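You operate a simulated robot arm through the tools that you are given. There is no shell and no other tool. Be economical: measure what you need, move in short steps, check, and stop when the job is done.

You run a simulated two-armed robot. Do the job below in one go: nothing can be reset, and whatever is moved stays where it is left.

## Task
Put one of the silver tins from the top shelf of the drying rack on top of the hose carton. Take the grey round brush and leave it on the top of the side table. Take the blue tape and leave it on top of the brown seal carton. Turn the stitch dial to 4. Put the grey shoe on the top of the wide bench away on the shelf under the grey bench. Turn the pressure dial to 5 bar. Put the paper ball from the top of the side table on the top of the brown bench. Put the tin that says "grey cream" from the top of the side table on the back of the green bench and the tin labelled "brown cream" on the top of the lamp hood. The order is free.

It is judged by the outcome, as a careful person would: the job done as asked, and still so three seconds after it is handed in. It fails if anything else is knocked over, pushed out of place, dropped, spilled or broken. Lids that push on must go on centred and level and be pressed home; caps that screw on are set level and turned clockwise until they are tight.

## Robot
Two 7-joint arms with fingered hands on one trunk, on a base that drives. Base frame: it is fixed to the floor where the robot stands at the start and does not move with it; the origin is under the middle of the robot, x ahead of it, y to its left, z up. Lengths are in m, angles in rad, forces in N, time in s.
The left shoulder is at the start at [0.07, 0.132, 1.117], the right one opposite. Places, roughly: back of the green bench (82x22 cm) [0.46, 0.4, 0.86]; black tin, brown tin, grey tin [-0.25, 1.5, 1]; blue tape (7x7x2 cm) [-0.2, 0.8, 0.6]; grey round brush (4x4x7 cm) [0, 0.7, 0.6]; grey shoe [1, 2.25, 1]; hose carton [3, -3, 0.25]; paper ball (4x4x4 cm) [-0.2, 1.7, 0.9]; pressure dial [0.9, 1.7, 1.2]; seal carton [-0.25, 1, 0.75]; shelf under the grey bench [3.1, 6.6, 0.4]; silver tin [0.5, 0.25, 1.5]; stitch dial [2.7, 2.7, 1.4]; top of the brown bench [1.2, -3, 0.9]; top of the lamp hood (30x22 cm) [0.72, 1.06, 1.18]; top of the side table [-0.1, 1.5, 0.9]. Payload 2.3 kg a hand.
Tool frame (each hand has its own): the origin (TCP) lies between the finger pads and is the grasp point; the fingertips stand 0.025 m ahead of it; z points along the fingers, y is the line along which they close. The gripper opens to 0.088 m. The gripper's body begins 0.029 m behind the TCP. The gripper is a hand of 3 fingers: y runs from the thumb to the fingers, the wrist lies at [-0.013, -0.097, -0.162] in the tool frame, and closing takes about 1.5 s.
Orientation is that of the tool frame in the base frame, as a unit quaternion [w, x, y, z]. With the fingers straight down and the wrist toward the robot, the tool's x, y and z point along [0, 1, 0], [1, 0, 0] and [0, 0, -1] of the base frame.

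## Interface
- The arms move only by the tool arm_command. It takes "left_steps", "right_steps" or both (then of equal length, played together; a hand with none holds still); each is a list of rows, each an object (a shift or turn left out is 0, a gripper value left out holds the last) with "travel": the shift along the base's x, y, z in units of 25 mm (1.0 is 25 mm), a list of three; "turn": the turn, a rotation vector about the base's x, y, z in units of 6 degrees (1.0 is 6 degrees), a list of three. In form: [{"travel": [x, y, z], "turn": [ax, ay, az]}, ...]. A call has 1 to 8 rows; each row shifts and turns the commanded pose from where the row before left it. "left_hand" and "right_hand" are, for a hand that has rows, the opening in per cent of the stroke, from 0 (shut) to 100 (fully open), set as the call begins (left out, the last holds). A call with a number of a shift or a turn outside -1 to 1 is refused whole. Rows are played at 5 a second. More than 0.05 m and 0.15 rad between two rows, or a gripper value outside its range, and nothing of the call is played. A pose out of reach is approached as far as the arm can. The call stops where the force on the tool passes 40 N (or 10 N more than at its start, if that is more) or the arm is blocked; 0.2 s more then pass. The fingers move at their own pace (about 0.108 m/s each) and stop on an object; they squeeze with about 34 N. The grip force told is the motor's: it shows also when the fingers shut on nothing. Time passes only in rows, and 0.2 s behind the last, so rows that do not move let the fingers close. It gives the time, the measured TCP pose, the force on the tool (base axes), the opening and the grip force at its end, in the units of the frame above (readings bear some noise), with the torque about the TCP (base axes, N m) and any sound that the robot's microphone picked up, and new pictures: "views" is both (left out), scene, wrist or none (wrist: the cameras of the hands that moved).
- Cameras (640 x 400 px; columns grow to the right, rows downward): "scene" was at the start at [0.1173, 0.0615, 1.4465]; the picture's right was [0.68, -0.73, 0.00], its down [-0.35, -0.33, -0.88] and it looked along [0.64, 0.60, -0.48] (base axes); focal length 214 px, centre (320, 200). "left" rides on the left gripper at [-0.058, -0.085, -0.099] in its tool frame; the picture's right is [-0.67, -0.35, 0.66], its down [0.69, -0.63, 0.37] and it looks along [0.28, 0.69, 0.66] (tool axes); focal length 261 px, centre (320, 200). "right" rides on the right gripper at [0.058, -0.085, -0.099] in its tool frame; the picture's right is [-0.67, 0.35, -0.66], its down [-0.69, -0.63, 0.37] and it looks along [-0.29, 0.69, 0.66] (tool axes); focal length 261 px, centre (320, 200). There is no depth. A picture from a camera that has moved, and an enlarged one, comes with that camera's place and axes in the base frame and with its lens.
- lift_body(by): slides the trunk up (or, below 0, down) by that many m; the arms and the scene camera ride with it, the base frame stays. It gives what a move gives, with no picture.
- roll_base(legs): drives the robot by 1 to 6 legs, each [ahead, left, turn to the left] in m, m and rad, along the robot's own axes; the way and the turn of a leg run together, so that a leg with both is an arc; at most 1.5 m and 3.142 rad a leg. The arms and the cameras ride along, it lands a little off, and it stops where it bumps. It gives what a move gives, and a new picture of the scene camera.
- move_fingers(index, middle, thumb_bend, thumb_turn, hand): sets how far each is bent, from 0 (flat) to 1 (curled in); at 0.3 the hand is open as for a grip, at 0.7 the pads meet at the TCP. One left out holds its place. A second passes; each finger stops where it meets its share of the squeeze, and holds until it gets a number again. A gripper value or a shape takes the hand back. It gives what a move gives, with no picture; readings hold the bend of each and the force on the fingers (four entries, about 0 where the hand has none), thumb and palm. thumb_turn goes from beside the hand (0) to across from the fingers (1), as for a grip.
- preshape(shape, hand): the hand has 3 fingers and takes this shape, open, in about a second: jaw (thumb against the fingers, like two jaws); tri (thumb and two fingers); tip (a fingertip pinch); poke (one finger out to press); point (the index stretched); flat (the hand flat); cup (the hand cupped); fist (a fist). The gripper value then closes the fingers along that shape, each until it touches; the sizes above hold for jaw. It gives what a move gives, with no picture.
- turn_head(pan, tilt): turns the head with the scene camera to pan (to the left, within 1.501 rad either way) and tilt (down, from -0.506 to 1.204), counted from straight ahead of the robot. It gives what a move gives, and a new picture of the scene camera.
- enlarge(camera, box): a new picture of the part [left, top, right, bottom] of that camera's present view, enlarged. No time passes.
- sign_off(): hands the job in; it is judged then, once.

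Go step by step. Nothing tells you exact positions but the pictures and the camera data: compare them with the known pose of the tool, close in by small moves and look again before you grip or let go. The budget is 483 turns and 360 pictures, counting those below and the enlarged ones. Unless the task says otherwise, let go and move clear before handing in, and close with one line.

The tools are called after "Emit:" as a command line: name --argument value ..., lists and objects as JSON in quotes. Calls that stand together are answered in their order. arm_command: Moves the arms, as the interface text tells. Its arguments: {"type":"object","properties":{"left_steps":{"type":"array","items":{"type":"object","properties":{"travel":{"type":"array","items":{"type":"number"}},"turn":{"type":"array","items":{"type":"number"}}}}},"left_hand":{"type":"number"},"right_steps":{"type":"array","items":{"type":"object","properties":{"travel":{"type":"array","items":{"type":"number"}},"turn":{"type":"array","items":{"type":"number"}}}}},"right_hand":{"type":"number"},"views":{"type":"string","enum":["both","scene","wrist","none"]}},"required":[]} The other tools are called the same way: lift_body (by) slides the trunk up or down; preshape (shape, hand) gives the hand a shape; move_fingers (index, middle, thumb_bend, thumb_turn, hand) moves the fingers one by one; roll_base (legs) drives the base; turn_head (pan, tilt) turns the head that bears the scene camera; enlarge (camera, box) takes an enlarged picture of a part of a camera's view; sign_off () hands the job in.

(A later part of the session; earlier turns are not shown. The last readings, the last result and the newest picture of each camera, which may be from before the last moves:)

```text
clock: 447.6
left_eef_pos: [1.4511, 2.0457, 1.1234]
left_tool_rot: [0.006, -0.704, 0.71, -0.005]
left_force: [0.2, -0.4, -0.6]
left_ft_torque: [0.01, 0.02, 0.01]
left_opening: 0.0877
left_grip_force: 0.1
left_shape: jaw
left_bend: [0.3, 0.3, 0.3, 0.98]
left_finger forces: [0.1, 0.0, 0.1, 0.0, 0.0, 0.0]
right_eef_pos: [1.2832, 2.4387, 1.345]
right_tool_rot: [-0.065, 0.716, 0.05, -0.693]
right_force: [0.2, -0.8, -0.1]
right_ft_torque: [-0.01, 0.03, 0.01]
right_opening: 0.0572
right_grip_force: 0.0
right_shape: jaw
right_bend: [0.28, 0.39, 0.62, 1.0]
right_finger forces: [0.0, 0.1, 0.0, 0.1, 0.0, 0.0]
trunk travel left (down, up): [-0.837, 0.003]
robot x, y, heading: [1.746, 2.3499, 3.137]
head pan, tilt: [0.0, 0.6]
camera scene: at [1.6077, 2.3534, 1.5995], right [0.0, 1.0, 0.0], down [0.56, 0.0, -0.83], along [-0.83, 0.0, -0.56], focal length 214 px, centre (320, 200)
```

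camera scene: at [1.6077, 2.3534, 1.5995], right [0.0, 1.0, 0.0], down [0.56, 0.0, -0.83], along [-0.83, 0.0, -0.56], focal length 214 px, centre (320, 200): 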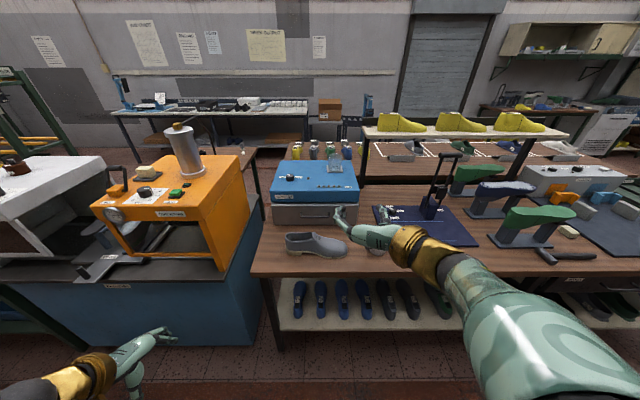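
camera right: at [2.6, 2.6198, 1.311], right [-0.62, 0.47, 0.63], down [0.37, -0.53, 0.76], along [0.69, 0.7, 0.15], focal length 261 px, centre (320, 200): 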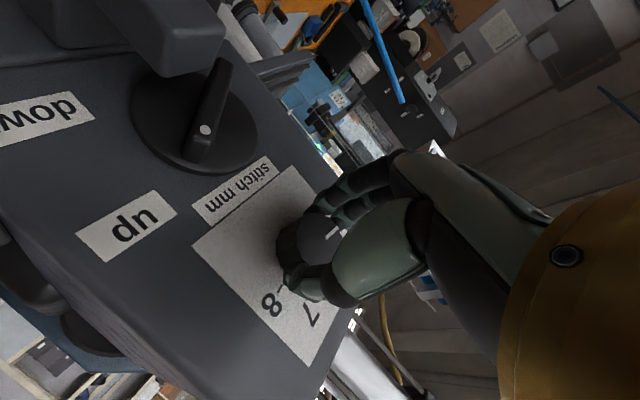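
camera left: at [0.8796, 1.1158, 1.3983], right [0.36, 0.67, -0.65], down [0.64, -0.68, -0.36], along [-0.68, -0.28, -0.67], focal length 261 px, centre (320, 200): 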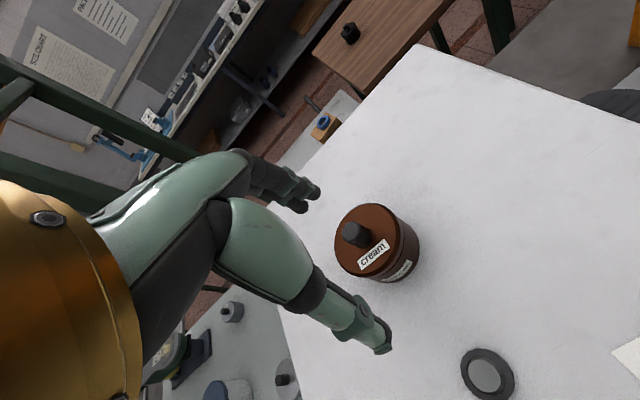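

The grey loafer lies across in front of me, centre ≈(0.97, 2.335), toe to the right. The left hand already points down with its closing axis toward the shoe's width, so I'll use it. I tuck the right hand, and drive closer.

Emit:
arm_command --right_steps '[{"travel": [1, 0.5, -1]}, {"travel": [1, 0.5, -1]}, {"travel": [1, 0.5, -1]}, {"travel": [1, 0.5, -1]}, {"travel": [0, 0.5, -1]}, {"travel": [0, 0.5, -1]}]' --left_steps '[{"travel": [-1, 0.5, 0]}, {"travel": [-1, 0.5, 0]}, {"travel": [-1, 0.5, 0]}, {"travel": [0, 1, 0]}, {"travel": [0, 1, 0]}, {"travel": [0, 1, 0]}]' --views "none"

Emit:
roll_base --legs '[[0.2, -0.1, 0]]'

Emit:
turn_head --pan 0.1 --tilt 0.8

Emit:
enlarge --camera "left" --box '[0, 0, 640, 400]'

```text
clock: 448.9
left_eef_pos: [1.3738, 2.1633, 1.1237]
left_tool_rot: [0.007, -0.705, 0.709, -0.006]
left_force: [0.4, -0.2, 0.5]
left_ft_torque: [0.03, -0.01, -0.04]
left_opening: 0.088
left_grip_force: 0.0
left_shape: jaw
left_bend: [0.3, 0.3, 0.3, 0.98]
left_finger forces: [0.0, 0.0, 0.1, 0.0, 0.1, 0.1]
right_eef_pos: [1.3365, 2.5243, 1.1962]
right_tool_rot: [-0.064, 0.716, 0.05, -0.693]
right_force: [0.3, 0.4, -0.8]
right_ft_torque: [0.0, 0.0, 0.01]
right_opening: 0.0571
right_grip_force: 0.0
right_shape: jaw
right_bend: [0.28, 0.39, 0.62, 1.0]
right_finger forces: [0.0, 0.1, 0.0, 0.0, 0.1, 0.1]
right hand out of reach, approached as far as the arm can: row 3, 4
trunk travel left (down, up): [-0.837, 0.003]
robot x, y, heading: [1.7452, 2.3534, 3.135]
head pan, tilt: [0.0, 0.6]
```

```text
clock: 450.7
left_eef_pos: [1.1763, 2.2568, 1.1258]
left_tool_rot: [0.007, -0.705, 0.709, -0.004]
left_force: [-0.2, 0.0, 0.0]
left_ft_torque: [0.0, 0.02, 0.0]
left_opening: 0.088
left_grip_force: 0.1
left_shape: jaw
left_bend: [0.3, 0.3, 0.3, 0.98]
left_finger forces: [0.0, 0.0, 0.1, 0.0, 0.0, 0.0]
right_eef_pos: [1.1396, 2.6194, 1.1989]
right_tool_rot: [-0.066, 0.715, 0.051, -0.694]
right_force: [0.0, -1.0, -0.5]
right_ft_torque: [-0.01, -0.02, 0.01]
right_opening: 0.0573
right_grip_force: 0.1
right_shape: jaw
right_bend: [0.28, 0.39, 0.62, 1.0]
right_finger forces: [0.0, 0.0, 0.1, 0.1, 0.0, 0.1]
trunk travel left (down, up): [-0.837, 0.003]
robot x, y, heading: [1.5428, 2.4532, 3.139]
head pan, tilt: [0.0, 0.6]
camera scene: at [1.4101, 2.4499, 1.5998], right [0.0, 1.0, 0.0], down [0.56, 0.0, -0.83], along [-0.83, 0.0, -0.56], focal length 214 px, centre (320, 200)
```

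scene: 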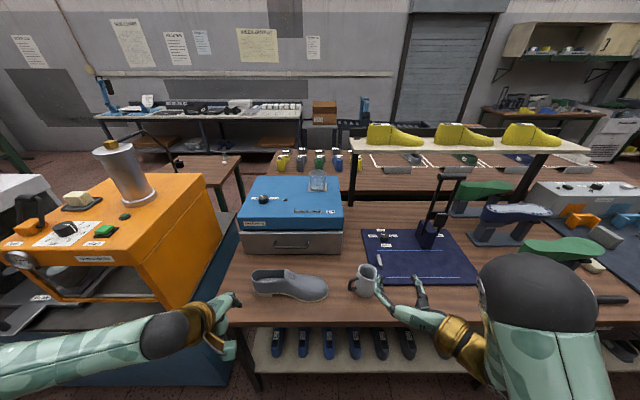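

```text
clock: 451.4
left_eef_pos: [1.1742, 2.2565, 1.1237]
left_tool_rot: [0.008, -0.705, 0.709, -0.005]
left_force: [-0.2, 0.1, -0.4]
left_ft_torque: [-0.03, 0.04, 0.0]
left_opening: 0.0879
left_grip_force: 0.1
left_shape: jaw
left_bend: [0.3, 0.3, 0.3, 0.98]
left_finger forces: [0.0, 0.1, 0.0, 0.0, 0.0, 0.1]
right_eef_pos: [1.138, 2.6209, 1.198]
right_tool_rot: [-0.064, 0.716, 0.052, -0.693]
right_force: [-0.1, 0.0, 0.1]
right_ft_torque: [-0.01, 0.0, 0.01]
right_opening: 0.057
right_grip_force: 0.1
right_shape: jaw
right_bend: [0.28, 0.39, 0.62, 1.0]
right_finger forces: [0.0, 0.1, 0.0, 0.0, 0.0, 0.1]
trunk travel left (down, up): [-0.837, 0.003]
robot x, y, heading: [1.5416, 2.4503, 3.137]
head pan, tilt: [0.099, 0.799]
camera scene: at [1.4139, 2.444, 1.5826], right [-0.1, 1.0, 0.0], down [0.71, 0.07, -0.7], along [-0.69, -0.07, -0.72], focal length 214 px, centre (320, 200)
```

scene: 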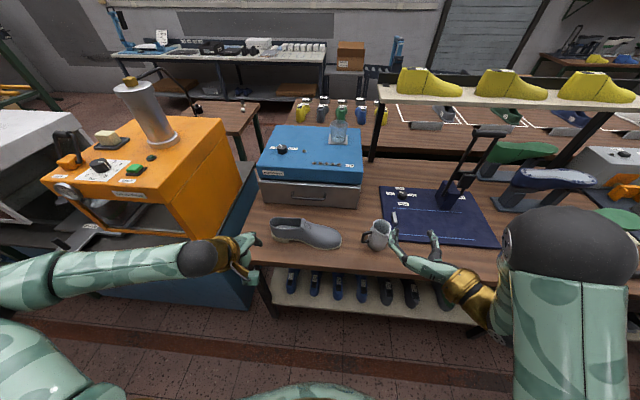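

```text
1.00 times, centred on (320, 200) of left (not enlarged: the box is as wide or as high as the picture)
camera zoom: at [1.2572, 2.3145, 1.2255], right [0.36, 0.67, -0.65], down [0.63, -0.69, -0.36], along [-0.68, -0.28, -0.67], focal length 261 px, centre (320, 200)
```

zoom: 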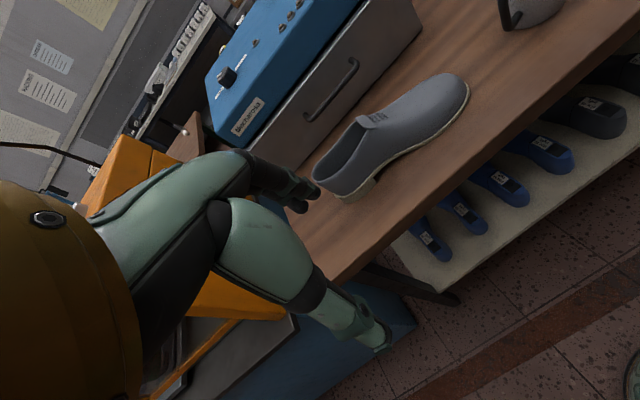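

Emit:
enlarge --camera "scene" --box '[240, 180, 400, 280]'

```text
4.00 times, centred on (320, 230) of scene
camera zoom: at [1.4139, 2.444, 1.5826], right [-0.1, 1.0, 0.0], down [0.71, 0.07, -0.7], along [-0.69, -0.07, -0.72], focal length 858 px, centre (320, 80)
```

zoom: 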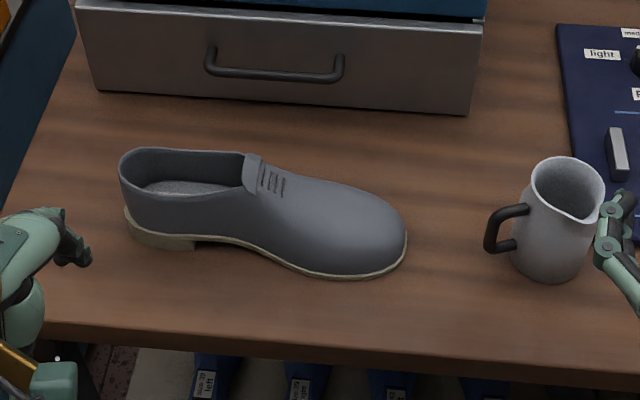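

Emit:
roll_base --legs '[[0.08, 0, 0]]'

Emit:
arm_command --left_steps '[{"travel": [-1, 0.5, 0]}, {"travel": [-1, 0.5, 0]}, {"travel": [-1, 0.5, 0]}, {"travel": [-1, 0.5, -0.5]}, {"travel": [-1, 0.5, -0.5]}, {"travel": [-0.6, 0.5, -0.5]}, {"travel": [0, 0, -0.5]}, {"travel": [0, 0, 0]}]' --views "both"

```text
clock: 452.4
left_eef_pos: [1.103, 2.2583, 1.1282]
left_tool_rot: [0.006, -0.705, 0.709, -0.003]
left_force: [-0.1, 0.3, -0.3]
left_ft_torque: [0.01, 0.04, 0.02]
left_opening: 0.088
left_grip_force: 0.0
left_shape: jaw
left_bend: [0.3, 0.3, 0.3, 0.98]
left_finger forces: [0.0, 0.0, 0.0, 0.0, 0.0, 0.0]
right_eef_pos: [1.0682, 2.6216, 1.2016]
right_tool_rot: [-0.064, 0.713, 0.051, -0.697]
right_force: [0.0, -0.4, 0.6]
right_ft_torque: [-0.01, 0.03, -0.01]
right_opening: 0.0569
right_grip_force: 0.1
right_shape: jaw
right_bend: [0.28, 0.39, 0.62, 1.0]
right_finger forces: [0.1, 0.0, 0.1, 0.1, 0.0, 0.0]
trunk travel left (down, up): [-0.837, 0.003]
robot x, y, heading: [1.4619, 2.4538, 3.131]
head pan, tilt: [0.099, 0.799]
camera scene: at [1.3464, 2.4444, 1.5836], right [-0.09, 1.0, 0.0], down [0.71, 0.07, -0.7], along [-0.7, -0.07, -0.71], focal length 214 px, centre (320, 200)
```

scene: 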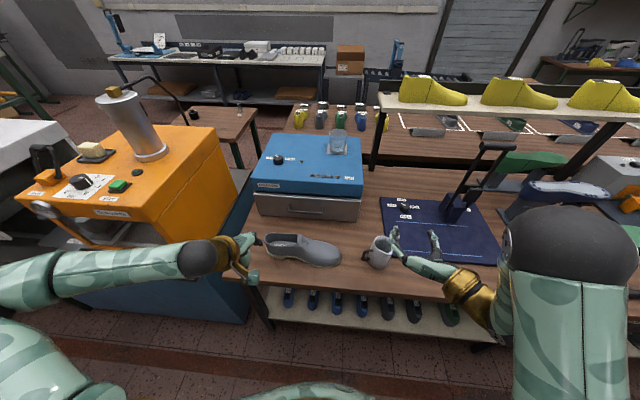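

```text
clock: 454.2
left_eef_pos: [0.9534, 2.3326, 1.0725]
left_tool_rot: [0.008, -0.705, 0.71, -0.005]
left_force: [0.4, 0.0, 0.4]
left_ft_torque: [0.03, 0.0, 0.0]
left_opening: 0.0876
left_grip_force: 0.0
left_shape: jaw
left_bend: [0.3, 0.3, 0.3, 0.98]
left_finger forces: [0.0, 0.1, 0.0, 0.0, 0.1, 0.0]
right_eef_pos: [1.0569, 2.6226, 1.1966]
right_tool_rot: [-0.065, 0.716, 0.05, -0.693]
right_force: [0.0, 0.2, -0.1]
right_ft_torque: [0.01, 0.03, -0.03]
right_opening: 0.0572
right_grip_force: 0.0
right_shape: jaw
right_bend: [0.28, 0.39, 0.62, 1.0]
right_finger forces: [0.1, 0.0, 0.0, 0.1, 0.0, 0.0]
trunk travel left (down, up): [-0.837, 0.003]
robot x, y, heading: [1.465, 2.4488, 3.135]
head pan, tilt: [0.099, 0.799]
camera scene: at [1.3346, 2.4446, 1.5825], right [-0.09, 1.0, 0.0], down [0.71, 0.07, -0.7], along [-0.69, -0.07, -0.72], focal length 214 px, centre (320, 200)
camera left: at [1.0371, 2.3891, 1.1745], right [0.36, 0.67, -0.65], down [0.63, -0.69, -0.36], along [-0.68, -0.28, -0.67], focal length 261 px, centre (320, 200)
```

scene: 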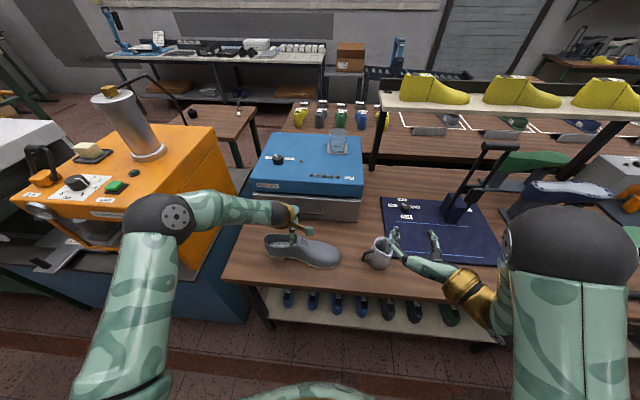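
left: 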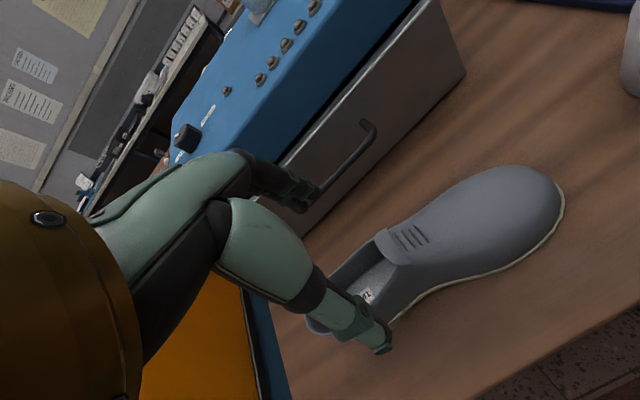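

I compute the instep centre ≈ (0.938, 2.36), shoe yawed ~8°. I align and lower partway.

Emit:
arm_command --left_steps '[{"travel": [-0.3, 0.6, 0], "turn": [0, 0, -0.7]}, {"travel": [-0.3, 0.5, 0], "turn": [0, 0, -0.7]}, {"travel": [0, 0, -1]}, {"travel": [0, 0, -1]}, {"travel": [0, 0, -1]}, {"travel": [0, 0, -0.6]}, {"travel": [0, 0, 0]}]' --views "wrist"

Emit:
enlarge --camera "scene" --box '[230, 190, 390, 290]'

```text
clock: 455.9
left_eef_pos: [0.9368, 2.3607, 0.9849]
left_tool_rot: [0.007, -0.651, 0.759, -0.005]
left_force: [0.0, 0.2, 0.7]
left_ft_torque: [-0.01, -0.02, 0.02]
left_opening: 0.0879
left_grip_force: 0.1
left_shape: jaw
left_bend: [0.3, 0.3, 0.3, 0.98]
left_finger forces: [0.0, 0.0, 0.0, 0.0, 0.0, 0.0]
right_eef_pos: [1.0578, 2.6225, 1.1974]
right_tool_rot: [-0.065, 0.716, 0.051, -0.693]
right_force: [-0.7, 0.2, -0.8]
right_ft_torque: [-0.04, -0.03, -0.02]
right_opening: 0.0571
right_grip_force: 0.1
right_shape: jaw
right_bend: [0.28, 0.39, 0.62, 1.0]
right_finger forces: [0.0, 0.1, 0.1, 0.1, 0.0, 0.0]
trunk travel left (down, up): [-0.837, 0.003]
robot x, y, heading: [1.4632, 2.4522, 3.137]
head pan, tilt: [0.099, 0.799]
camera left: at [1.0287, 2.405, 1.0866], right [0.46, 0.61, -0.65], down [0.52, -0.77, -0.36], along [-0.72, -0.17, -0.67], focal length 261 px, centre (320, 200)
```

left: 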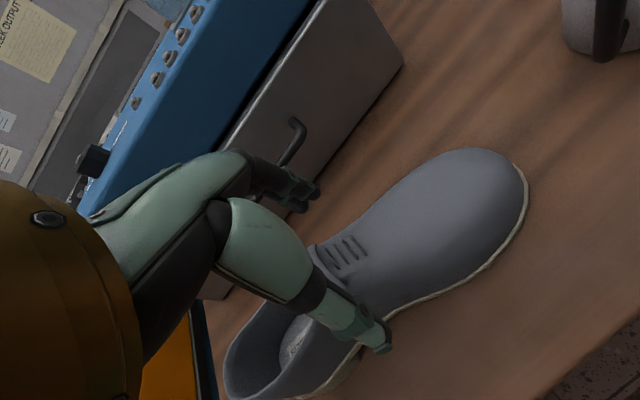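

```text
4.00 times, centred on (310, 240) of scene
camera zoom: at [1.3345, 2.445, 1.5825], right [-0.09, 1.0, 0.0], down [0.71, 0.07, -0.7], along [-0.69, -0.07, -0.72], focal length 858 px, centre (360, 40)
```

zoom: 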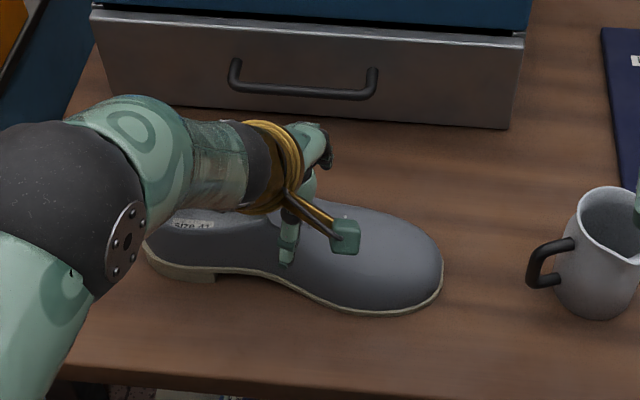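

Centred. I continue lowering until the palm nearly reaches the shoe.

Emit:
arm_command --left_steps '[{"travel": [0, 0, -1]}, {"travel": [0, 0, -0.8]}, {"travel": [0, 0, -0.5]}, {"travel": [0, 0, 0]}]' --views "wrist"

```text
clock: 456.9
left_eef_pos: [0.9385, 2.3628, 0.9275]
left_tool_rot: [0.007, -0.65, 0.76, -0.005]
left_force: [-2.4, -0.4, 8.7]
left_ft_torque: [0.06, 0.5, 0.02]
left_opening: 0.088
left_grip_force: 0.1
left_shape: jaw
left_bend: [0.29, 0.29, 0.3, 0.98]
left_finger forces: [2.9, 3.5, 0.0, 0.0, 0.0, 0.0]
right_eef_pos: [1.0599, 2.6229, 1.1972]
right_tool_rot: [-0.064, 0.716, 0.051, -0.694]
right_force: [-0.2, 0.3, 0.0]
right_ft_torque: [0.04, -0.05, -0.03]
right_opening: 0.0573
right_grip_force: 0.1
right_shape: jaw
right_bend: [0.28, 0.39, 0.62, 1.0]
right_finger forces: [0.0, 0.0, 0.1, 0.0, 0.1, 0.0]
trunk travel left (down, up): [-0.837, 0.003]
robot x, y, heading: [1.4632, 2.4567, 3.139]
head pan, tilt: [0.099, 0.799]
camera left: at [1.0295, 2.4061, 1.0285], right [0.46, 0.61, -0.65], down [0.52, -0.77, -0.36], along [-0.72, -0.17, -0.67], focal length 261 px, centre (320, 200)
```

left: 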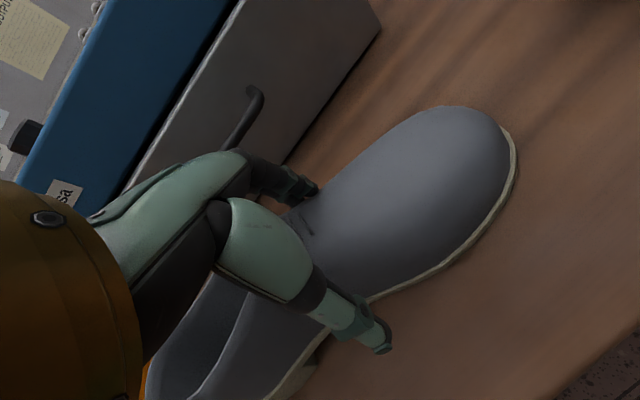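

Fingers touch the far flank's top; I lift a bit, shift 9 mm further and lower again.

Emit:
arm_command --left_steps '[{"travel": [0, 0, 1]}, {"travel": [-0.38, 0.06, 0]}, {"travel": [0, 0, -0.8]}, {"travel": [0, 0, -0.4]}, {"travel": [0, 0, 0]}]' --views "wrist"

```text
clock: 458.1
left_eef_pos: [0.9279, 2.3641, 0.9219]
left_tool_rot: [0.007, -0.651, 0.759, -0.006]
left_force: [-0.7, -0.7, -1.3]
left_ft_torque: [0.0, 0.02, 0.0]
left_opening: 0.0879
left_grip_force: 0.0
left_shape: jaw
left_bend: [0.3, 0.3, 0.3, 0.98]
left_finger forces: [0.0, 0.1, 0.1, 0.1, 0.0, 0.0]
right_eef_pos: [1.0569, 2.6222, 1.1974]
right_tool_rot: [-0.065, 0.716, 0.051, -0.693]
right_force: [0.2, -0.5, 0.6]
right_ft_torque: [0.0, -0.03, -0.03]
right_opening: 0.0573
right_grip_force: 0.0
right_shape: jaw
right_bend: [0.28, 0.39, 0.62, 1.0]
right_finger forces: [0.0, 0.0, 0.0, 0.1, 0.0, 0.0]
trunk travel left (down, up): [-0.837, 0.003]
robot x, y, heading: [1.4623, 2.4526, 3.134]
head pan, tilt: [0.099, 0.799]
camera left: at [1.0197, 2.4078, 1.0228], right [0.46, 0.61, -0.65], down [0.52, -0.77, -0.36], along [-0.72, -0.18, -0.67], focal length 261 px, centre (320, 200)
```

left: 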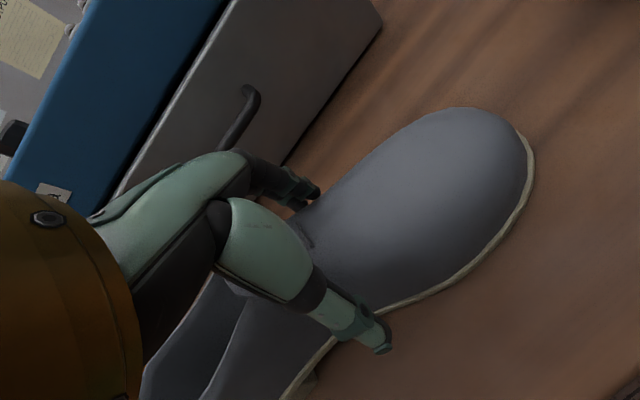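

Emit:
arm_command --left_steps '[{"travel": [0, 0, -0.3]}, {"travel": [0, 0, -0.2]}, {"travel": [0, 0, 0]}]' --views "none"

```text
clock: 458.9
left_eef_pos: [0.9301, 2.3646, 0.9101]
left_tool_rot: [0.009, -0.651, 0.759, -0.005]
left_force: [-0.8, -0.4, 1.9]
left_ft_torque: [0.03, 0.11, -0.02]
left_opening: 0.088
left_grip_force: 0.1
left_shape: jaw
left_bend: [0.29, 0.3, 0.3, 0.98]
left_finger forces: [1.5, 0.4, 0.0, 0.1, 0.1, 0.1]
right_eef_pos: [1.0566, 2.6227, 1.1969]
right_tool_rot: [-0.065, 0.716, 0.051, -0.693]
right_force: [0.4, -0.4, -0.6]
right_ft_torque: [0.01, 0.02, -0.02]
right_opening: 0.0572
right_grip_force: 0.1
right_shape: jaw
right_bend: [0.28, 0.39, 0.62, 1.0]
right_finger forces: [0.1, 0.0, 0.0, 0.1, 0.0, 0.0]
trunk travel left (down, up): [-0.837, 0.003]
robot x, y, heading: [1.4615, 2.4561, 3.135]
head pan, tilt: [0.099, 0.799]
```

Good depth (0.910). I close the left hand on the shoe.

Emit:
arm_command --left_steps '[{"travel": [0, 0, 0]}, {"travel": [0, 0, 0]}, {"travel": [0, 0, 0]}, {"travel": [0, 0, 0]}, {"travel": [0, 0, 0]}]' --left_hand 0 --views "wrist"

```text
clock: 460.1
left_eef_pos: [0.9296, 2.3633, 0.9101]
left_tool_rot: [0.006, -0.651, 0.759, -0.005]
left_force: [-1.3, 1.0, 5.8]
left_ft_torque: [0.03, 0.29, 0.01]
left_opening: 0.0648
left_grip_force: 33.7
left_shape: jaw
left_bend: [0.31, 0.3, 0.69, 1.0]
left_finger forces: [20.6, 10.8, 0.1, 0.0, 29.2, 0.0]
right_eef_pos: [1.0589, 2.6231, 1.197]
right_tool_rot: [-0.065, 0.715, 0.051, -0.694]
right_force: [-0.4, -0.2, 0.2]
right_ft_torque: [-0.02, -0.03, -0.02]
right_opening: 0.0573
right_grip_force: 0.0
right_shape: jaw
right_bend: [0.28, 0.39, 0.62, 1.0]
right_finger forces: [0.1, 0.1, 0.1, 0.0, 0.1, 0.0]
trunk travel left (down, up): [-0.837, 0.003]
robot x, y, heading: [1.4628, 2.4535, 3.132]
head pan, tilt: [0.099, 0.799]
camera left: at [1.0205, 2.4073, 1.0116], right [0.46, 0.61, -0.65], down [0.52, -0.77, -0.36], along [-0.72, -0.17, -0.67], focal length 261 px, centre (320, 200)
```

left: 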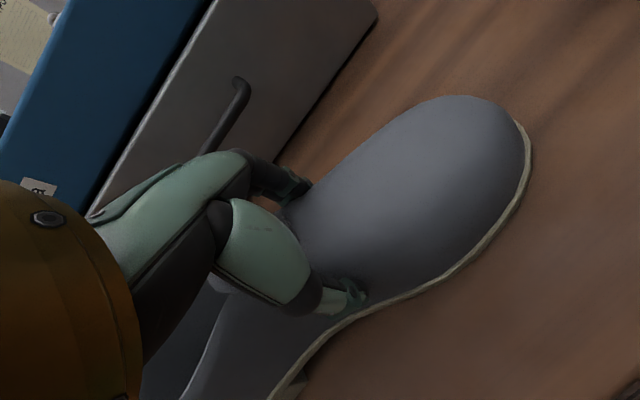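

Emit:
arm_command --left_steps '[{"travel": [0, 0, 0.4]}, {"travel": [0, 0, 0.6]}, {"travel": [0, 0, 0.8]}, {"travel": [0, 0, 0.8]}, {"travel": [0, 0, 0]}]' --views "both"

```text
clock: 461.2
left_eef_pos: [0.9273, 2.3624, 0.9759]
left_tool_rot: [0.008, -0.651, 0.759, -0.006]
left_force: [0.2, -0.6, -4.8]
left_ft_torque: [0.05, -0.03, -0.01]
left_opening: 0.0647
left_grip_force: 34.0
left_shape: jaw
left_bend: [0.31, 0.31, 0.69, 1.0]
left_finger forces: [19.4, 10.0, 0.0, 0.0, 31.1, 0.0]
right_eef_pos: [1.056, 2.6225, 1.1961]
right_tool_rot: [-0.065, 0.716, 0.051, -0.693]
right_force: [0.6, -0.4, -0.4]
right_ft_torque: [0.0, 0.0, -0.01]
right_opening: 0.0572
right_grip_force: 0.1
right_shape: jaw
right_bend: [0.28, 0.39, 0.62, 1.0]
right_finger forces: [0.1, 0.0, 0.0, 0.1, 0.0, 0.0]
trunk travel left (down, up): [-0.837, 0.003]
robot x, y, heading: [1.4618, 2.457, 3.135]
head pan, tilt: [0.099, 0.799]
camera scene: at [1.333, 2.4446, 1.5824], right [-0.09, 1.0, 0.0], down [0.71, 0.07, -0.7], along [-0.69, -0.07, -0.72], focal length 214 px, centre (320, 200)
camera left: at [1.0185, 2.4062, 1.0764], right [0.46, 0.61, -0.65], down [0.52, -0.77, -0.36], along [-0.72, -0.18, -0.67], focal length 261 px, centre (320, 200)
```

scene: 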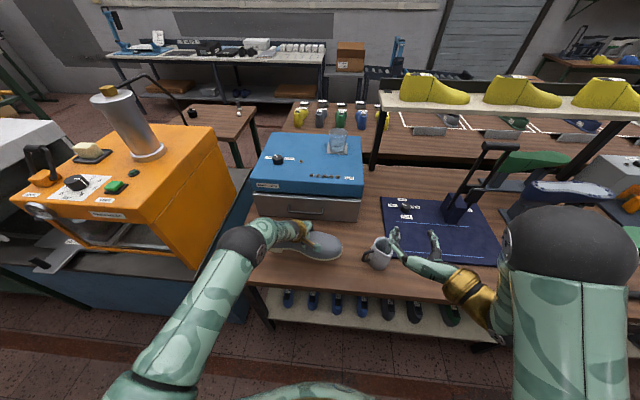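
left: 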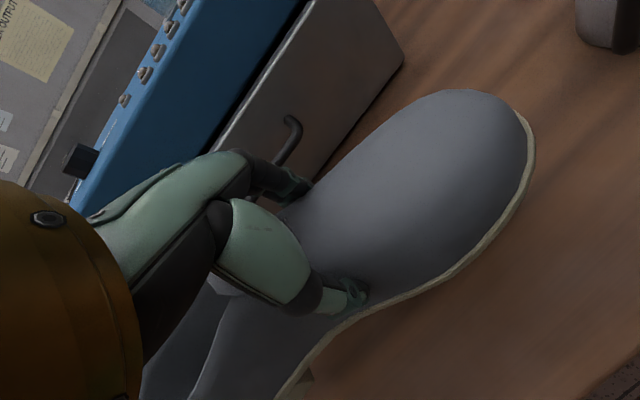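

The shoe is held level. I lift it higher and back away from the bench, then look north toward the grey bench.

Emit:
arm_command --left_steps '[{"travel": [0, 0, 1]}, {"travel": [0, 0, 1]}, {"travel": [0, 0, 1]}, {"travel": [0, 0, 1]}, {"travel": [0, 0, 0]}]' --views "none"

Emit:
roll_base --legs '[[-0.3, 0, 0], [0, 0, -1.56]]'

Emit:
turn_head --pan -0.2 --tilt 0.25

```text
clock: 462.4
left_eef_pos: [0.9293, 2.3636, 1.0741]
left_tool_rot: [0.008, -0.651, 0.759, -0.006]
left_force: [-0.1, 0.2, -3.7]
left_ft_torque: [0.08, -0.04, 0.0]
left_opening: 0.0643
left_grip_force: 34.0
left_shape: jaw
left_bend: [0.31, 0.31, 0.69, 1.0]
left_finger forces: [19.4, 9.8, 0.1, 0.0, 30.8, 0.0]
right_eef_pos: [1.056, 2.6224, 1.196]
right_tool_rot: [-0.065, 0.717, 0.051, -0.692]
right_force: [0.6, 0.5, 0.7]
right_ft_torque: [0.0, -0.01, 0.01]
right_opening: 0.057
right_grip_force: 0.0
right_shape: jaw
right_bend: [0.28, 0.39, 0.62, 1.0]
right_finger forces: [0.1, 0.0, 0.0, 0.0, 0.0, 0.0]
trunk travel left (down, up): [-0.837, 0.003]
robot x, y, heading: [1.4664, 2.451, 3.135]
head pan, tilt: [0.099, 0.799]
```

```text
clock: 468.3
left_eef_pos: [1.6756, 2.9878, 1.0717]
left_tool_rot: [0.001, 0.077, 0.997, -0.01]
left_force: [0.1, -0.2, -2.8]
left_ft_torque: [-0.07, -0.05, -0.01]
left_opening: 0.064
left_grip_force: 33.2
left_shape: jaw
left_bend: [0.31, 0.32, 0.69, 1.0]
left_finger forces: [19.0, 9.5, 0.0, 0.0, 30.1, 0.0]
right_eef_pos: [1.9335, 2.8585, 1.1968]
right_tool_rot: [-0.536, 0.542, -0.47, -0.445]
right_force: [0.2, -0.9, 0.2]
right_ft_torque: [0.03, -0.02, -0.02]
right_opening: 0.0572
right_grip_force: 0.1
right_shape: jaw
right_bend: [0.28, 0.39, 0.62, 1.0]
right_finger forces: [0.0, 0.0, 0.0, 0.1, 0.0, 0.1]
trunk travel left (down, up): [-0.837, 0.003]
robot x, y, heading: [1.7642, 2.4507, 1.568]
head pan, tilt: [0.099, 0.799]
camera scene: at [1.7583, 2.5831, 1.5824], right [1.0, 0.09, 0.0], down [0.07, -0.71, -0.7], along [-0.07, 0.69, -0.72], focal length 214 px, centre (320, 200)
```

scene: 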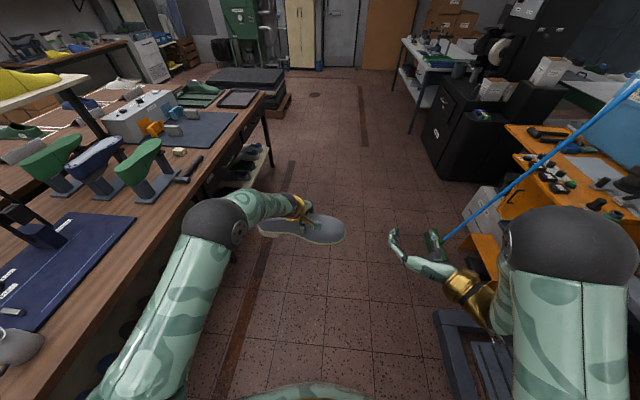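

```text
clock: 469.3
left_eef_pos: [1.6746, 2.9873, 1.0719]
left_tool_rot: [0.001, 0.077, 0.997, -0.01]
left_force: [0.0, -0.3, -3.0]
left_ft_torque: [-0.01, -0.12, -0.01]
left_opening: 0.0638
left_grip_force: 34.0
left_shape: jaw
left_bend: [0.32, 0.32, 0.69, 1.0]
left_finger forces: [19.2, 9.4, 0.0, 0.0, 30.1, 0.1]
right_eef_pos: [1.9349, 2.8602, 1.197]
right_tool_rot: [-0.537, 0.542, -0.47, -0.445]
right_force: [-0.8, 0.4, 0.6]
right_ft_torque: [0.01, 0.02, -0.03]
right_opening: 0.0571
right_grip_force: 0.0
right_shape: jaw
right_bend: [0.28, 0.39, 0.62, 1.0]
right_finger forces: [0.0, 0.1, 0.0, 0.0, 0.1, 0.0]
trunk travel left (down, up): [-0.837, 0.003]
robot x, y, heading: [1.7658, 2.4523, 1.564]
head pan, tilt: [-0.201, 0.25]
camera scene: at [1.7853, 2.5942, 1.6314], right [0.98, -0.2, 0.0], down [-0.05, -0.24, -0.97], along [0.2, 0.95, -0.25], focal length 214 px, centre (320, 200)
```

scene: 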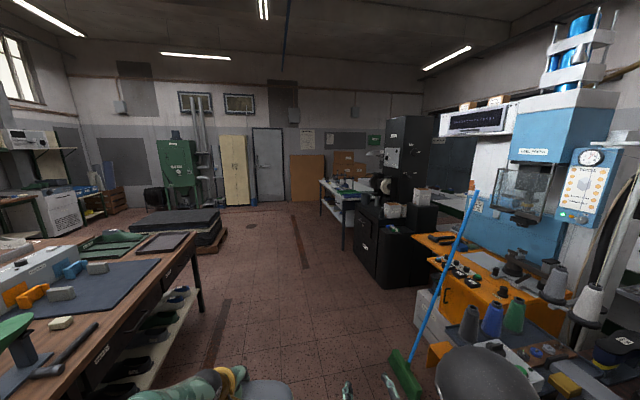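

The grey bench with its shelf stands at right in the distance (west side x≈2.8). I drive north up the aisle.

Emit:
roll_base --legs '[[1.4, 0, 0], [1.4, 0, 0], [1.3, 0, 0], [0, 0, -1.56]]'

Emit:
turn_head --pan 0.0 --tilt 0.45

```text
clock: 492.7
left_eef_pos: [2.2963, 6.6228, 1.0725]
left_tool_rot: [-0.006, 0.753, 0.658, -0.007]
left_force: [-0.4, 0.5, -3.1]
left_ft_torque: [-0.06, 0.06, -0.03]
left_opening: 0.0637
left_grip_force: 34.7
left_shape: jaw
left_bend: [0.32, 0.32, 0.69, 1.0]
left_finger forces: [18.9, 9.3, 0.0, 0.1, 29.1, 0.0]
right_eef_pos: [2.1737, 6.363, 1.1966]
right_tool_rot: [0.693, -0.058, 0.716, -0.058]
right_force: [-0.2, 0.1, 0.5]
right_ft_torque: [0.01, 0.0, 0.03]
right_opening: 0.0572
right_grip_force: 0.1
right_shape: jaw
right_bend: [0.28, 0.39, 0.62, 1.0]
right_finger forces: [0.0, 0.1, 0.0, 0.0, 0.0, 0.0]
trunk travel left (down, up): [-0.837, 0.003]
robot x, y, heading: [1.7645, 6.5227, 0.016]
head pan, tilt: [-0.201, 0.25]
camera scene: at [1.9061, 6.506, 1.6315], right [-0.18, -0.98, 0.0], down [-0.24, 0.05, -0.97], along [0.95, -0.18, -0.25], focal length 214 px, centre (320, 200)
```

scene: 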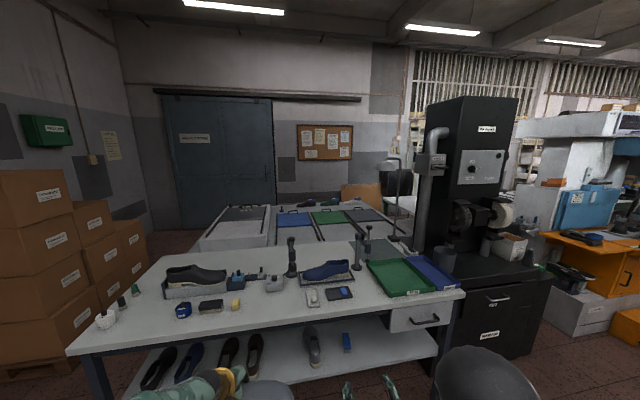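

```text
clock: 493.4
left_eef_pos: [2.296, 6.6227, 1.0723]
left_tool_rot: [-0.006, 0.753, 0.658, -0.008]
left_force: [0.5, -0.1, -3.4]
left_ft_torque: [-0.07, 0.02, -0.01]
left_opening: 0.0634
left_grip_force: 33.8
left_shape: jaw
left_bend: [0.32, 0.32, 0.69, 1.0]
left_finger forces: [18.8, 9.2, 0.0, 0.0, 29.3, 0.0]
right_eef_pos: [2.172, 6.363, 1.198]
right_tool_rot: [0.693, -0.058, 0.716, -0.058]
right_force: [-0.6, -0.3, -0.7]
right_ft_torque: [-0.01, 0.01, -0.02]
right_opening: 0.0573
right_grip_force: 0.1
right_shape: jaw
right_bend: [0.28, 0.39, 0.62, 1.0]
right_finger forces: [0.1, 0.0, 0.0, 0.0, 0.0, 0.1]
trunk travel left (down, up): [-0.837, 0.003]
robot x, y, heading: [1.7615, 6.521, 0.013]
head pan, tilt: [0.0, 0.45]
camera scene: at [1.9062, 6.5242, 1.6128], right [0.01, -1.0, 0.0], down [-0.44, -0.01, -0.9], along [0.9, 0.01, -0.44], focal length 214 px, centre (320, 200)
```

scene: 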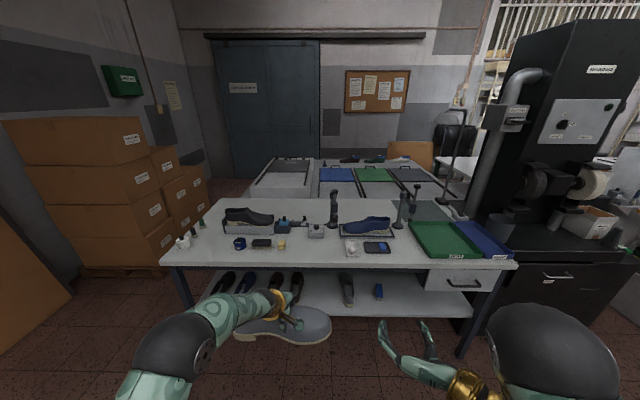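

I lower the trunk to see the shelf and find a free spot.

Emit:
lift_body --by -0.4

Emit:
turn_head --pan -0.1 --tilt 0.45

```text
clock: 497.2
left_eef_pos: [2.2956, 6.6232, 0.6723]
left_tool_rot: [-0.006, 0.753, 0.658, -0.008]
left_force: [0.2, 0.1, -2.5]
left_ft_torque: [-0.06, 0.02, -0.01]
left_opening: 0.0638
left_grip_force: 34.3
left_shape: jaw
left_bend: [0.32, 0.32, 0.69, 1.0]
left_finger forces: [18.7, 9.2, 0.1, 0.1, 29.2, 0.0]
right_eef_pos: [2.1726, 6.362, 0.7962]
right_tool_rot: [0.694, -0.058, 0.716, -0.058]
right_force: [-0.1, -0.3, -0.3]
right_ft_torque: [-0.03, 0.0, 0.0]
right_opening: 0.0573
right_grip_force: 0.1
right_shape: jaw
right_bend: [0.28, 0.39, 0.62, 1.0]
right_finger forces: [0.0, 0.1, 0.0, 0.1, 0.0, 0.0]
trunk travel left (down, up): [-0.437, 0.403]
robot x, y, heading: [1.7638, 6.5216, 0.009]
head pan, tilt: [0.0, 0.45]
```

```text
clock: 497.9
left_eef_pos: [2.2962, 6.6223, 0.672]
left_tool_rot: [-0.006, 0.753, 0.658, -0.008]
left_force: [-0.8, -0.6, -3.4]
left_ft_torque: [-0.07, 0.02, 0.02]
left_opening: 0.0637
left_grip_force: 33.9
left_shape: jaw
left_bend: [0.32, 0.32, 0.69, 1.0]
left_finger forces: [18.8, 9.2, 0.1, 0.0, 29.1, 0.0]
right_eef_pos: [2.172, 6.3626, 0.7969]
right_tool_rot: [0.693, -0.059, 0.716, -0.058]
right_force: [0.3, 0.5, -0.1]
right_ft_torque: [0.01, -0.01, 0.01]
right_opening: 0.0574
right_grip_force: 0.0
right_shape: jaw
right_bend: [0.28, 0.39, 0.62, 1.0]
right_finger forces: [0.0, 0.1, 0.1, 0.1, 0.0, 0.0]
trunk travel left (down, up): [-0.437, 0.403]
robot x, y, heading: [1.7612, 6.5237, 0.017]
head pan, tilt: [-0.099, 0.45]
camera scene: at [1.9054, 6.515, 1.2128], right [-0.08, -1.0, 0.0], down [-0.43, 0.04, -0.9], along [0.9, -0.08, -0.44], focal length 214 px, centre (320, 200)
```

scene: 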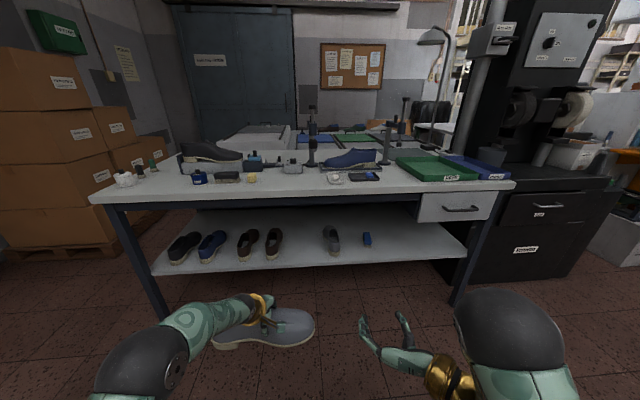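

Emit:
enlarge --camera "scene" --box '[150, 190, 470, 290]'

```text
2.00 times, centred on (310, 240) of scene
camera zoom: at [1.9054, 6.515, 1.2128], right [-0.08, -1.0, 0.0], down [-0.43, 0.04, -0.9], along [0.9, -0.08, -0.44], focal length 429 px, centre (340, 120)
```

zoom: 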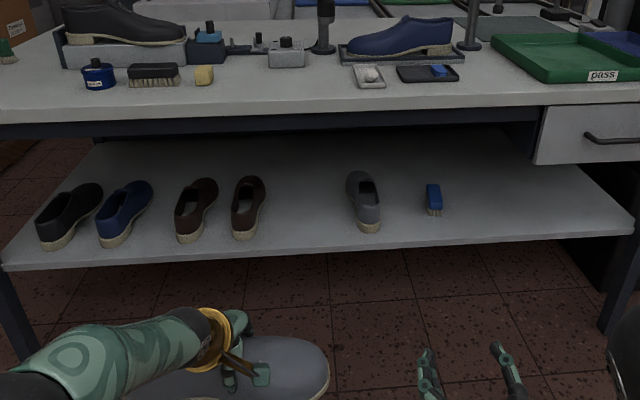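

Gap between the brown pair and the grey mate: centre y≈6.526, shelf z≈0.40, front edge x≈2.765. I turn the shoe lengthwise (toe toward me), then lower the trunk.

Emit:
arm_command --left_steps '[{"turn": [0, 0, -1], "travel": [-0.5, 0, 0]}, {"turn": [0, 0, -1], "travel": [-0.5, 0, 0]}, {"turn": [0, 0, -1]}, {"turn": [0, 0, -1]}, {"turn": [0, 0, -1]}, {"turn": [0, 0, -1]}, {"turn": [0, 0, -1]}, {"turn": [0, 0, -1]}]' --views "none"

Emit:
arm_command --left_steps '[{"turn": [0, 0, -1]}, {"turn": [0, 0, -1]}, {"turn": [0, 0, -1]}, {"turn": [0, 0, -1]}, {"turn": [0, 0, -1]}, {"turn": [0, 0, -0.7]}, {"turn": [0, 0, 0]}]' --views "scene"

```text
clock: 499.7
left_eef_pos: [2.2699, 6.6216, 0.6726]
left_tool_rot: [-0.008, 0.956, 0.295, -0.004]
left_force: [0.3, 0.1, -4.2]
left_ft_torque: [-0.03, 0.06, 0.0]
left_opening: 0.0633
left_grip_force: 34.1
left_shape: jaw
left_bend: [0.32, 0.32, 0.69, 1.0]
left_finger forces: [18.8, 9.2, 0.0, 0.0, 29.1, 0.0]
right_eef_pos: [2.1717, 6.3616, 0.7962]
right_tool_rot: [0.693, -0.059, 0.716, -0.058]
right_force: [-0.8, 0.4, -0.2]
right_ft_torque: [0.02, -0.01, -0.01]
right_opening: 0.0569
right_grip_force: 0.0
right_shape: jaw
right_bend: [0.28, 0.39, 0.62, 1.0]
right_finger forces: [0.0, 0.1, 0.1, 0.0, 0.0, 0.0]
trunk travel left (down, up): [-0.437, 0.403]
robot x, y, heading: [1.7612, 6.5246, 0.009]
head pan, tilt: [-0.099, 0.45]
```

```text
clock: 501.3
left_eef_pos: [2.2553, 6.6172, 0.677]
left_tool_rot: [-0.008, 1.0, 0.0, -0.002]
left_force: [-0.3, 0.3, -3.7]
left_ft_torque: [0.03, 0.09, 0.01]
left_opening: 0.0636
left_grip_force: 33.8
left_shape: jaw
left_bend: [0.32, 0.32, 0.69, 1.0]
left_finger forces: [18.9, 9.1, 0.0, 0.1, 29.1, 0.0]
left hand out of reach, approached as far as the arm can: row 5, 6
right_eef_pos: [2.172, 6.361, 0.7968]
right_tool_rot: [0.693, -0.058, 0.717, -0.058]
right_force: [0.5, -0.2, 0.1]
right_ft_torque: [0.04, -0.02, 0.0]
right_opening: 0.057
right_grip_force: 0.1
right_shape: jaw
right_bend: [0.28, 0.39, 0.62, 1.0]
right_finger forces: [0.0, 0.0, 0.1, 0.1, 0.1, 0.0]
trunk travel left (down, up): [-0.437, 0.403]
robot x, y, heading: [1.7603, 6.5196, 0.012]
head pan, tilt: [-0.099, 0.45]
camera scene: at [1.9054, 6.5148, 1.2128], right [-0.08, -1.0, 0.0], down [-0.43, 0.04, -0.9], along [0.9, -0.08, -0.44], focal length 214 px, centre (320, 200)
```

scene: 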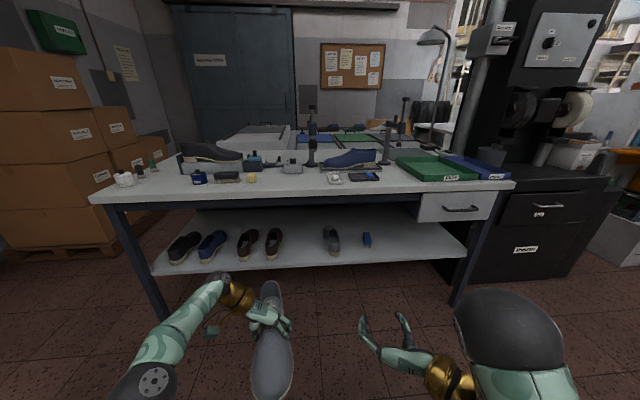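

Emit:
arm_command --right_steps '[{"travel": [-1, -1, 0]}, {"travel": [-1, -1, 0]}, {"travel": [-1, -1, 0]}, {"travel": [-1, -1, -0.5]}, {"travel": [-1, -0.5, -0.5]}, {"travel": [-1, -0.5, -0.5]}, {"travel": [-1, -0.5, -0.5]}, {"travel": [-1, 0, -0.5]}]' --views "none"

Emit:
lift_body --by -0.3

Emit:
arm_command --left_steps '[{"travel": [0, 0, 1]}, {"travel": [0, 0, 1]}, {"travel": [0, 0, 1]}, {"travel": [0, 0, 1]}, {"travel": [0, 0, 1]}, {"travel": [0, 0, 0]}]' --views "scene"

```text
clock: 503.1
left_eef_pos: [2.2543, 6.6171, 0.6771]
left_tool_rot: [-0.009, 1.0, 0.001, -0.001]
left_force: [1.1, 0.2, -3.1]
left_ft_torque: [0.0, 0.05, 0.01]
left_opening: 0.0637
left_grip_force: 33.9
left_shape: jaw
left_bend: [0.32, 0.32, 0.69, 1.0]
left_finger forces: [18.7, 9.1, 0.0, 0.1, 28.8, 0.0]
right_eef_pos: [1.9699, 6.2255, 0.7326]
right_tool_rot: [0.694, -0.059, 0.715, -0.057]
right_force: [0.2, -0.3, 0.2]
right_ft_torque: [-0.02, 0.03, 0.01]
right_opening: 0.0572
right_grip_force: 0.0
right_shape: jaw
right_bend: [0.28, 0.39, 0.62, 1.0]
right_finger forces: [0.1, 0.1, 0.0, 0.1, 0.0, 0.0]
trunk travel left (down, up): [-0.437, 0.403]
robot x, y, heading: [1.7598, 6.5244, 0.015]
head pan, tilt: [-0.099, 0.45]
```

```text
clock: 506.1
left_eef_pos: [2.2548, 6.6184, 0.3763]
left_tool_rot: [-0.009, 1.0, 0.002, -0.001]
left_force: [-0.5, 0.1, -4.1]
left_ft_torque: [0.01, 0.07, 0.02]
left_opening: 0.0637
left_grip_force: 34.3
left_shape: jaw
left_bend: [0.32, 0.32, 0.69, 1.0]
left_finger forces: [18.8, 8.9, 0.0, 0.0, 28.7, 0.0]
right_eef_pos: [1.9713, 6.2259, 0.4335]
right_tool_rot: [0.694, -0.058, 0.715, -0.057]
right_force: [-0.2, 0.3, 0.0]
right_ft_torque: [0.01, -0.03, 0.0]
right_opening: 0.0574
right_grip_force: 0.0
right_shape: jaw
right_bend: [0.28, 0.39, 0.62, 1.0]
right_finger forces: [0.0, 0.1, 0.1, 0.0, 0.0, 0.1]
trunk travel left (down, up): [-0.137, 0.703]
robot x, y, heading: [1.7642, 6.5189, 0.02]
head pan, tilt: [-0.099, 0.45]
```

```text
clock: 507.5
left_eef_pos: [2.2505, 6.6162, 0.5025]
left_tool_rot: [-0.009, 1.0, 0.001, -0.002]
left_force: [-0.8, 0.9, -3.6]
left_ft_torque: [0.02, 0.04, 0.01]
left_opening: 0.0637
left_grip_force: 33.8
left_shape: jaw
left_bend: [0.32, 0.32, 0.69, 1.0]
left_finger forces: [18.7, 9.2, 0.0, 0.0, 28.9, 0.0]
left hand out of reach, approached as far as the arm can: row 5
right_eef_pos: [1.9715, 6.2261, 0.4325]
right_tool_rot: [0.693, -0.058, 0.716, -0.058]
right_force: [-0.7, 0.2, -0.4]
right_ft_torque: [0.0, 0.01, 0.01]
right_opening: 0.057
right_grip_force: 0.0
right_shape: jaw
right_bend: [0.28, 0.39, 0.62, 1.0]
right_finger forces: [0.1, 0.1, 0.0, 0.1, 0.1, 0.1]
trunk travel left (down, up): [-0.137, 0.703]
robot x, y, heading: [1.7587, 6.5269, 0.014]
head pan, tilt: [-0.099, 0.45]
camera scene: at [1.9049, 6.5148, 0.9128], right [-0.08, -1.0, 0.0], down [-0.43, 0.04, -0.9], along [0.9, -0.08, -0.44], focal length 214 px, centre (320, 200)
```

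scene: 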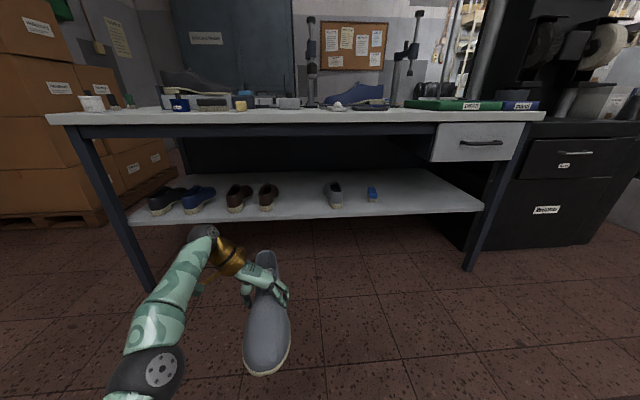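

Emit:
roll_base --legs '[[0, -0.092, -0.014], [0.4, 0, 0]]'

```text
clock: 510.7
left_eef_pos: [2.6457, 6.5227, 0.5024]
left_tool_rot: [-0.009, 1.0, -0.003, -0.002]
left_force: [-0.4, 0.1, -3.7]
left_ft_torque: [0.0, 0.08, 0.02]
left_opening: 0.0636
left_grip_force: 34.1
left_shape: jaw
left_bend: [0.32, 0.32, 0.69, 1.0]
left_finger forces: [18.8, 9.1, 0.0, 0.0, 28.8, 0.0]
right_eef_pos: [2.3636, 6.1336, 0.4321]
right_tool_rot: [0.694, -0.055, 0.716, -0.061]
right_force: [0.7, 0.0, -0.7]
right_ft_torque: [-0.03, 0.03, -0.07]
right_opening: 0.057
right_grip_force: 0.0
right_shape: jaw
right_bend: [0.28, 0.39, 0.62, 1.0]
right_finger forces: [0.0, 0.1, 0.0, 0.0, 0.1, 0.1]
trunk travel left (down, up): [-0.137, 0.703]
robot x, y, heading: [2.153, 6.4358, 0.002]
head pan, tilt: [-0.099, 0.45]
camera scene: at [2.2999, 6.4238, 0.9128], right [-0.09, -1.0, 0.0], down [-0.43, 0.04, -0.9], along [0.9, -0.08, -0.44], focal length 214 px, centre (320, 200)
```

scene: 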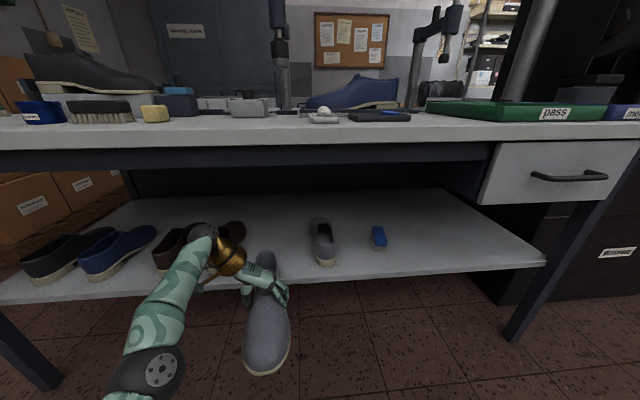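

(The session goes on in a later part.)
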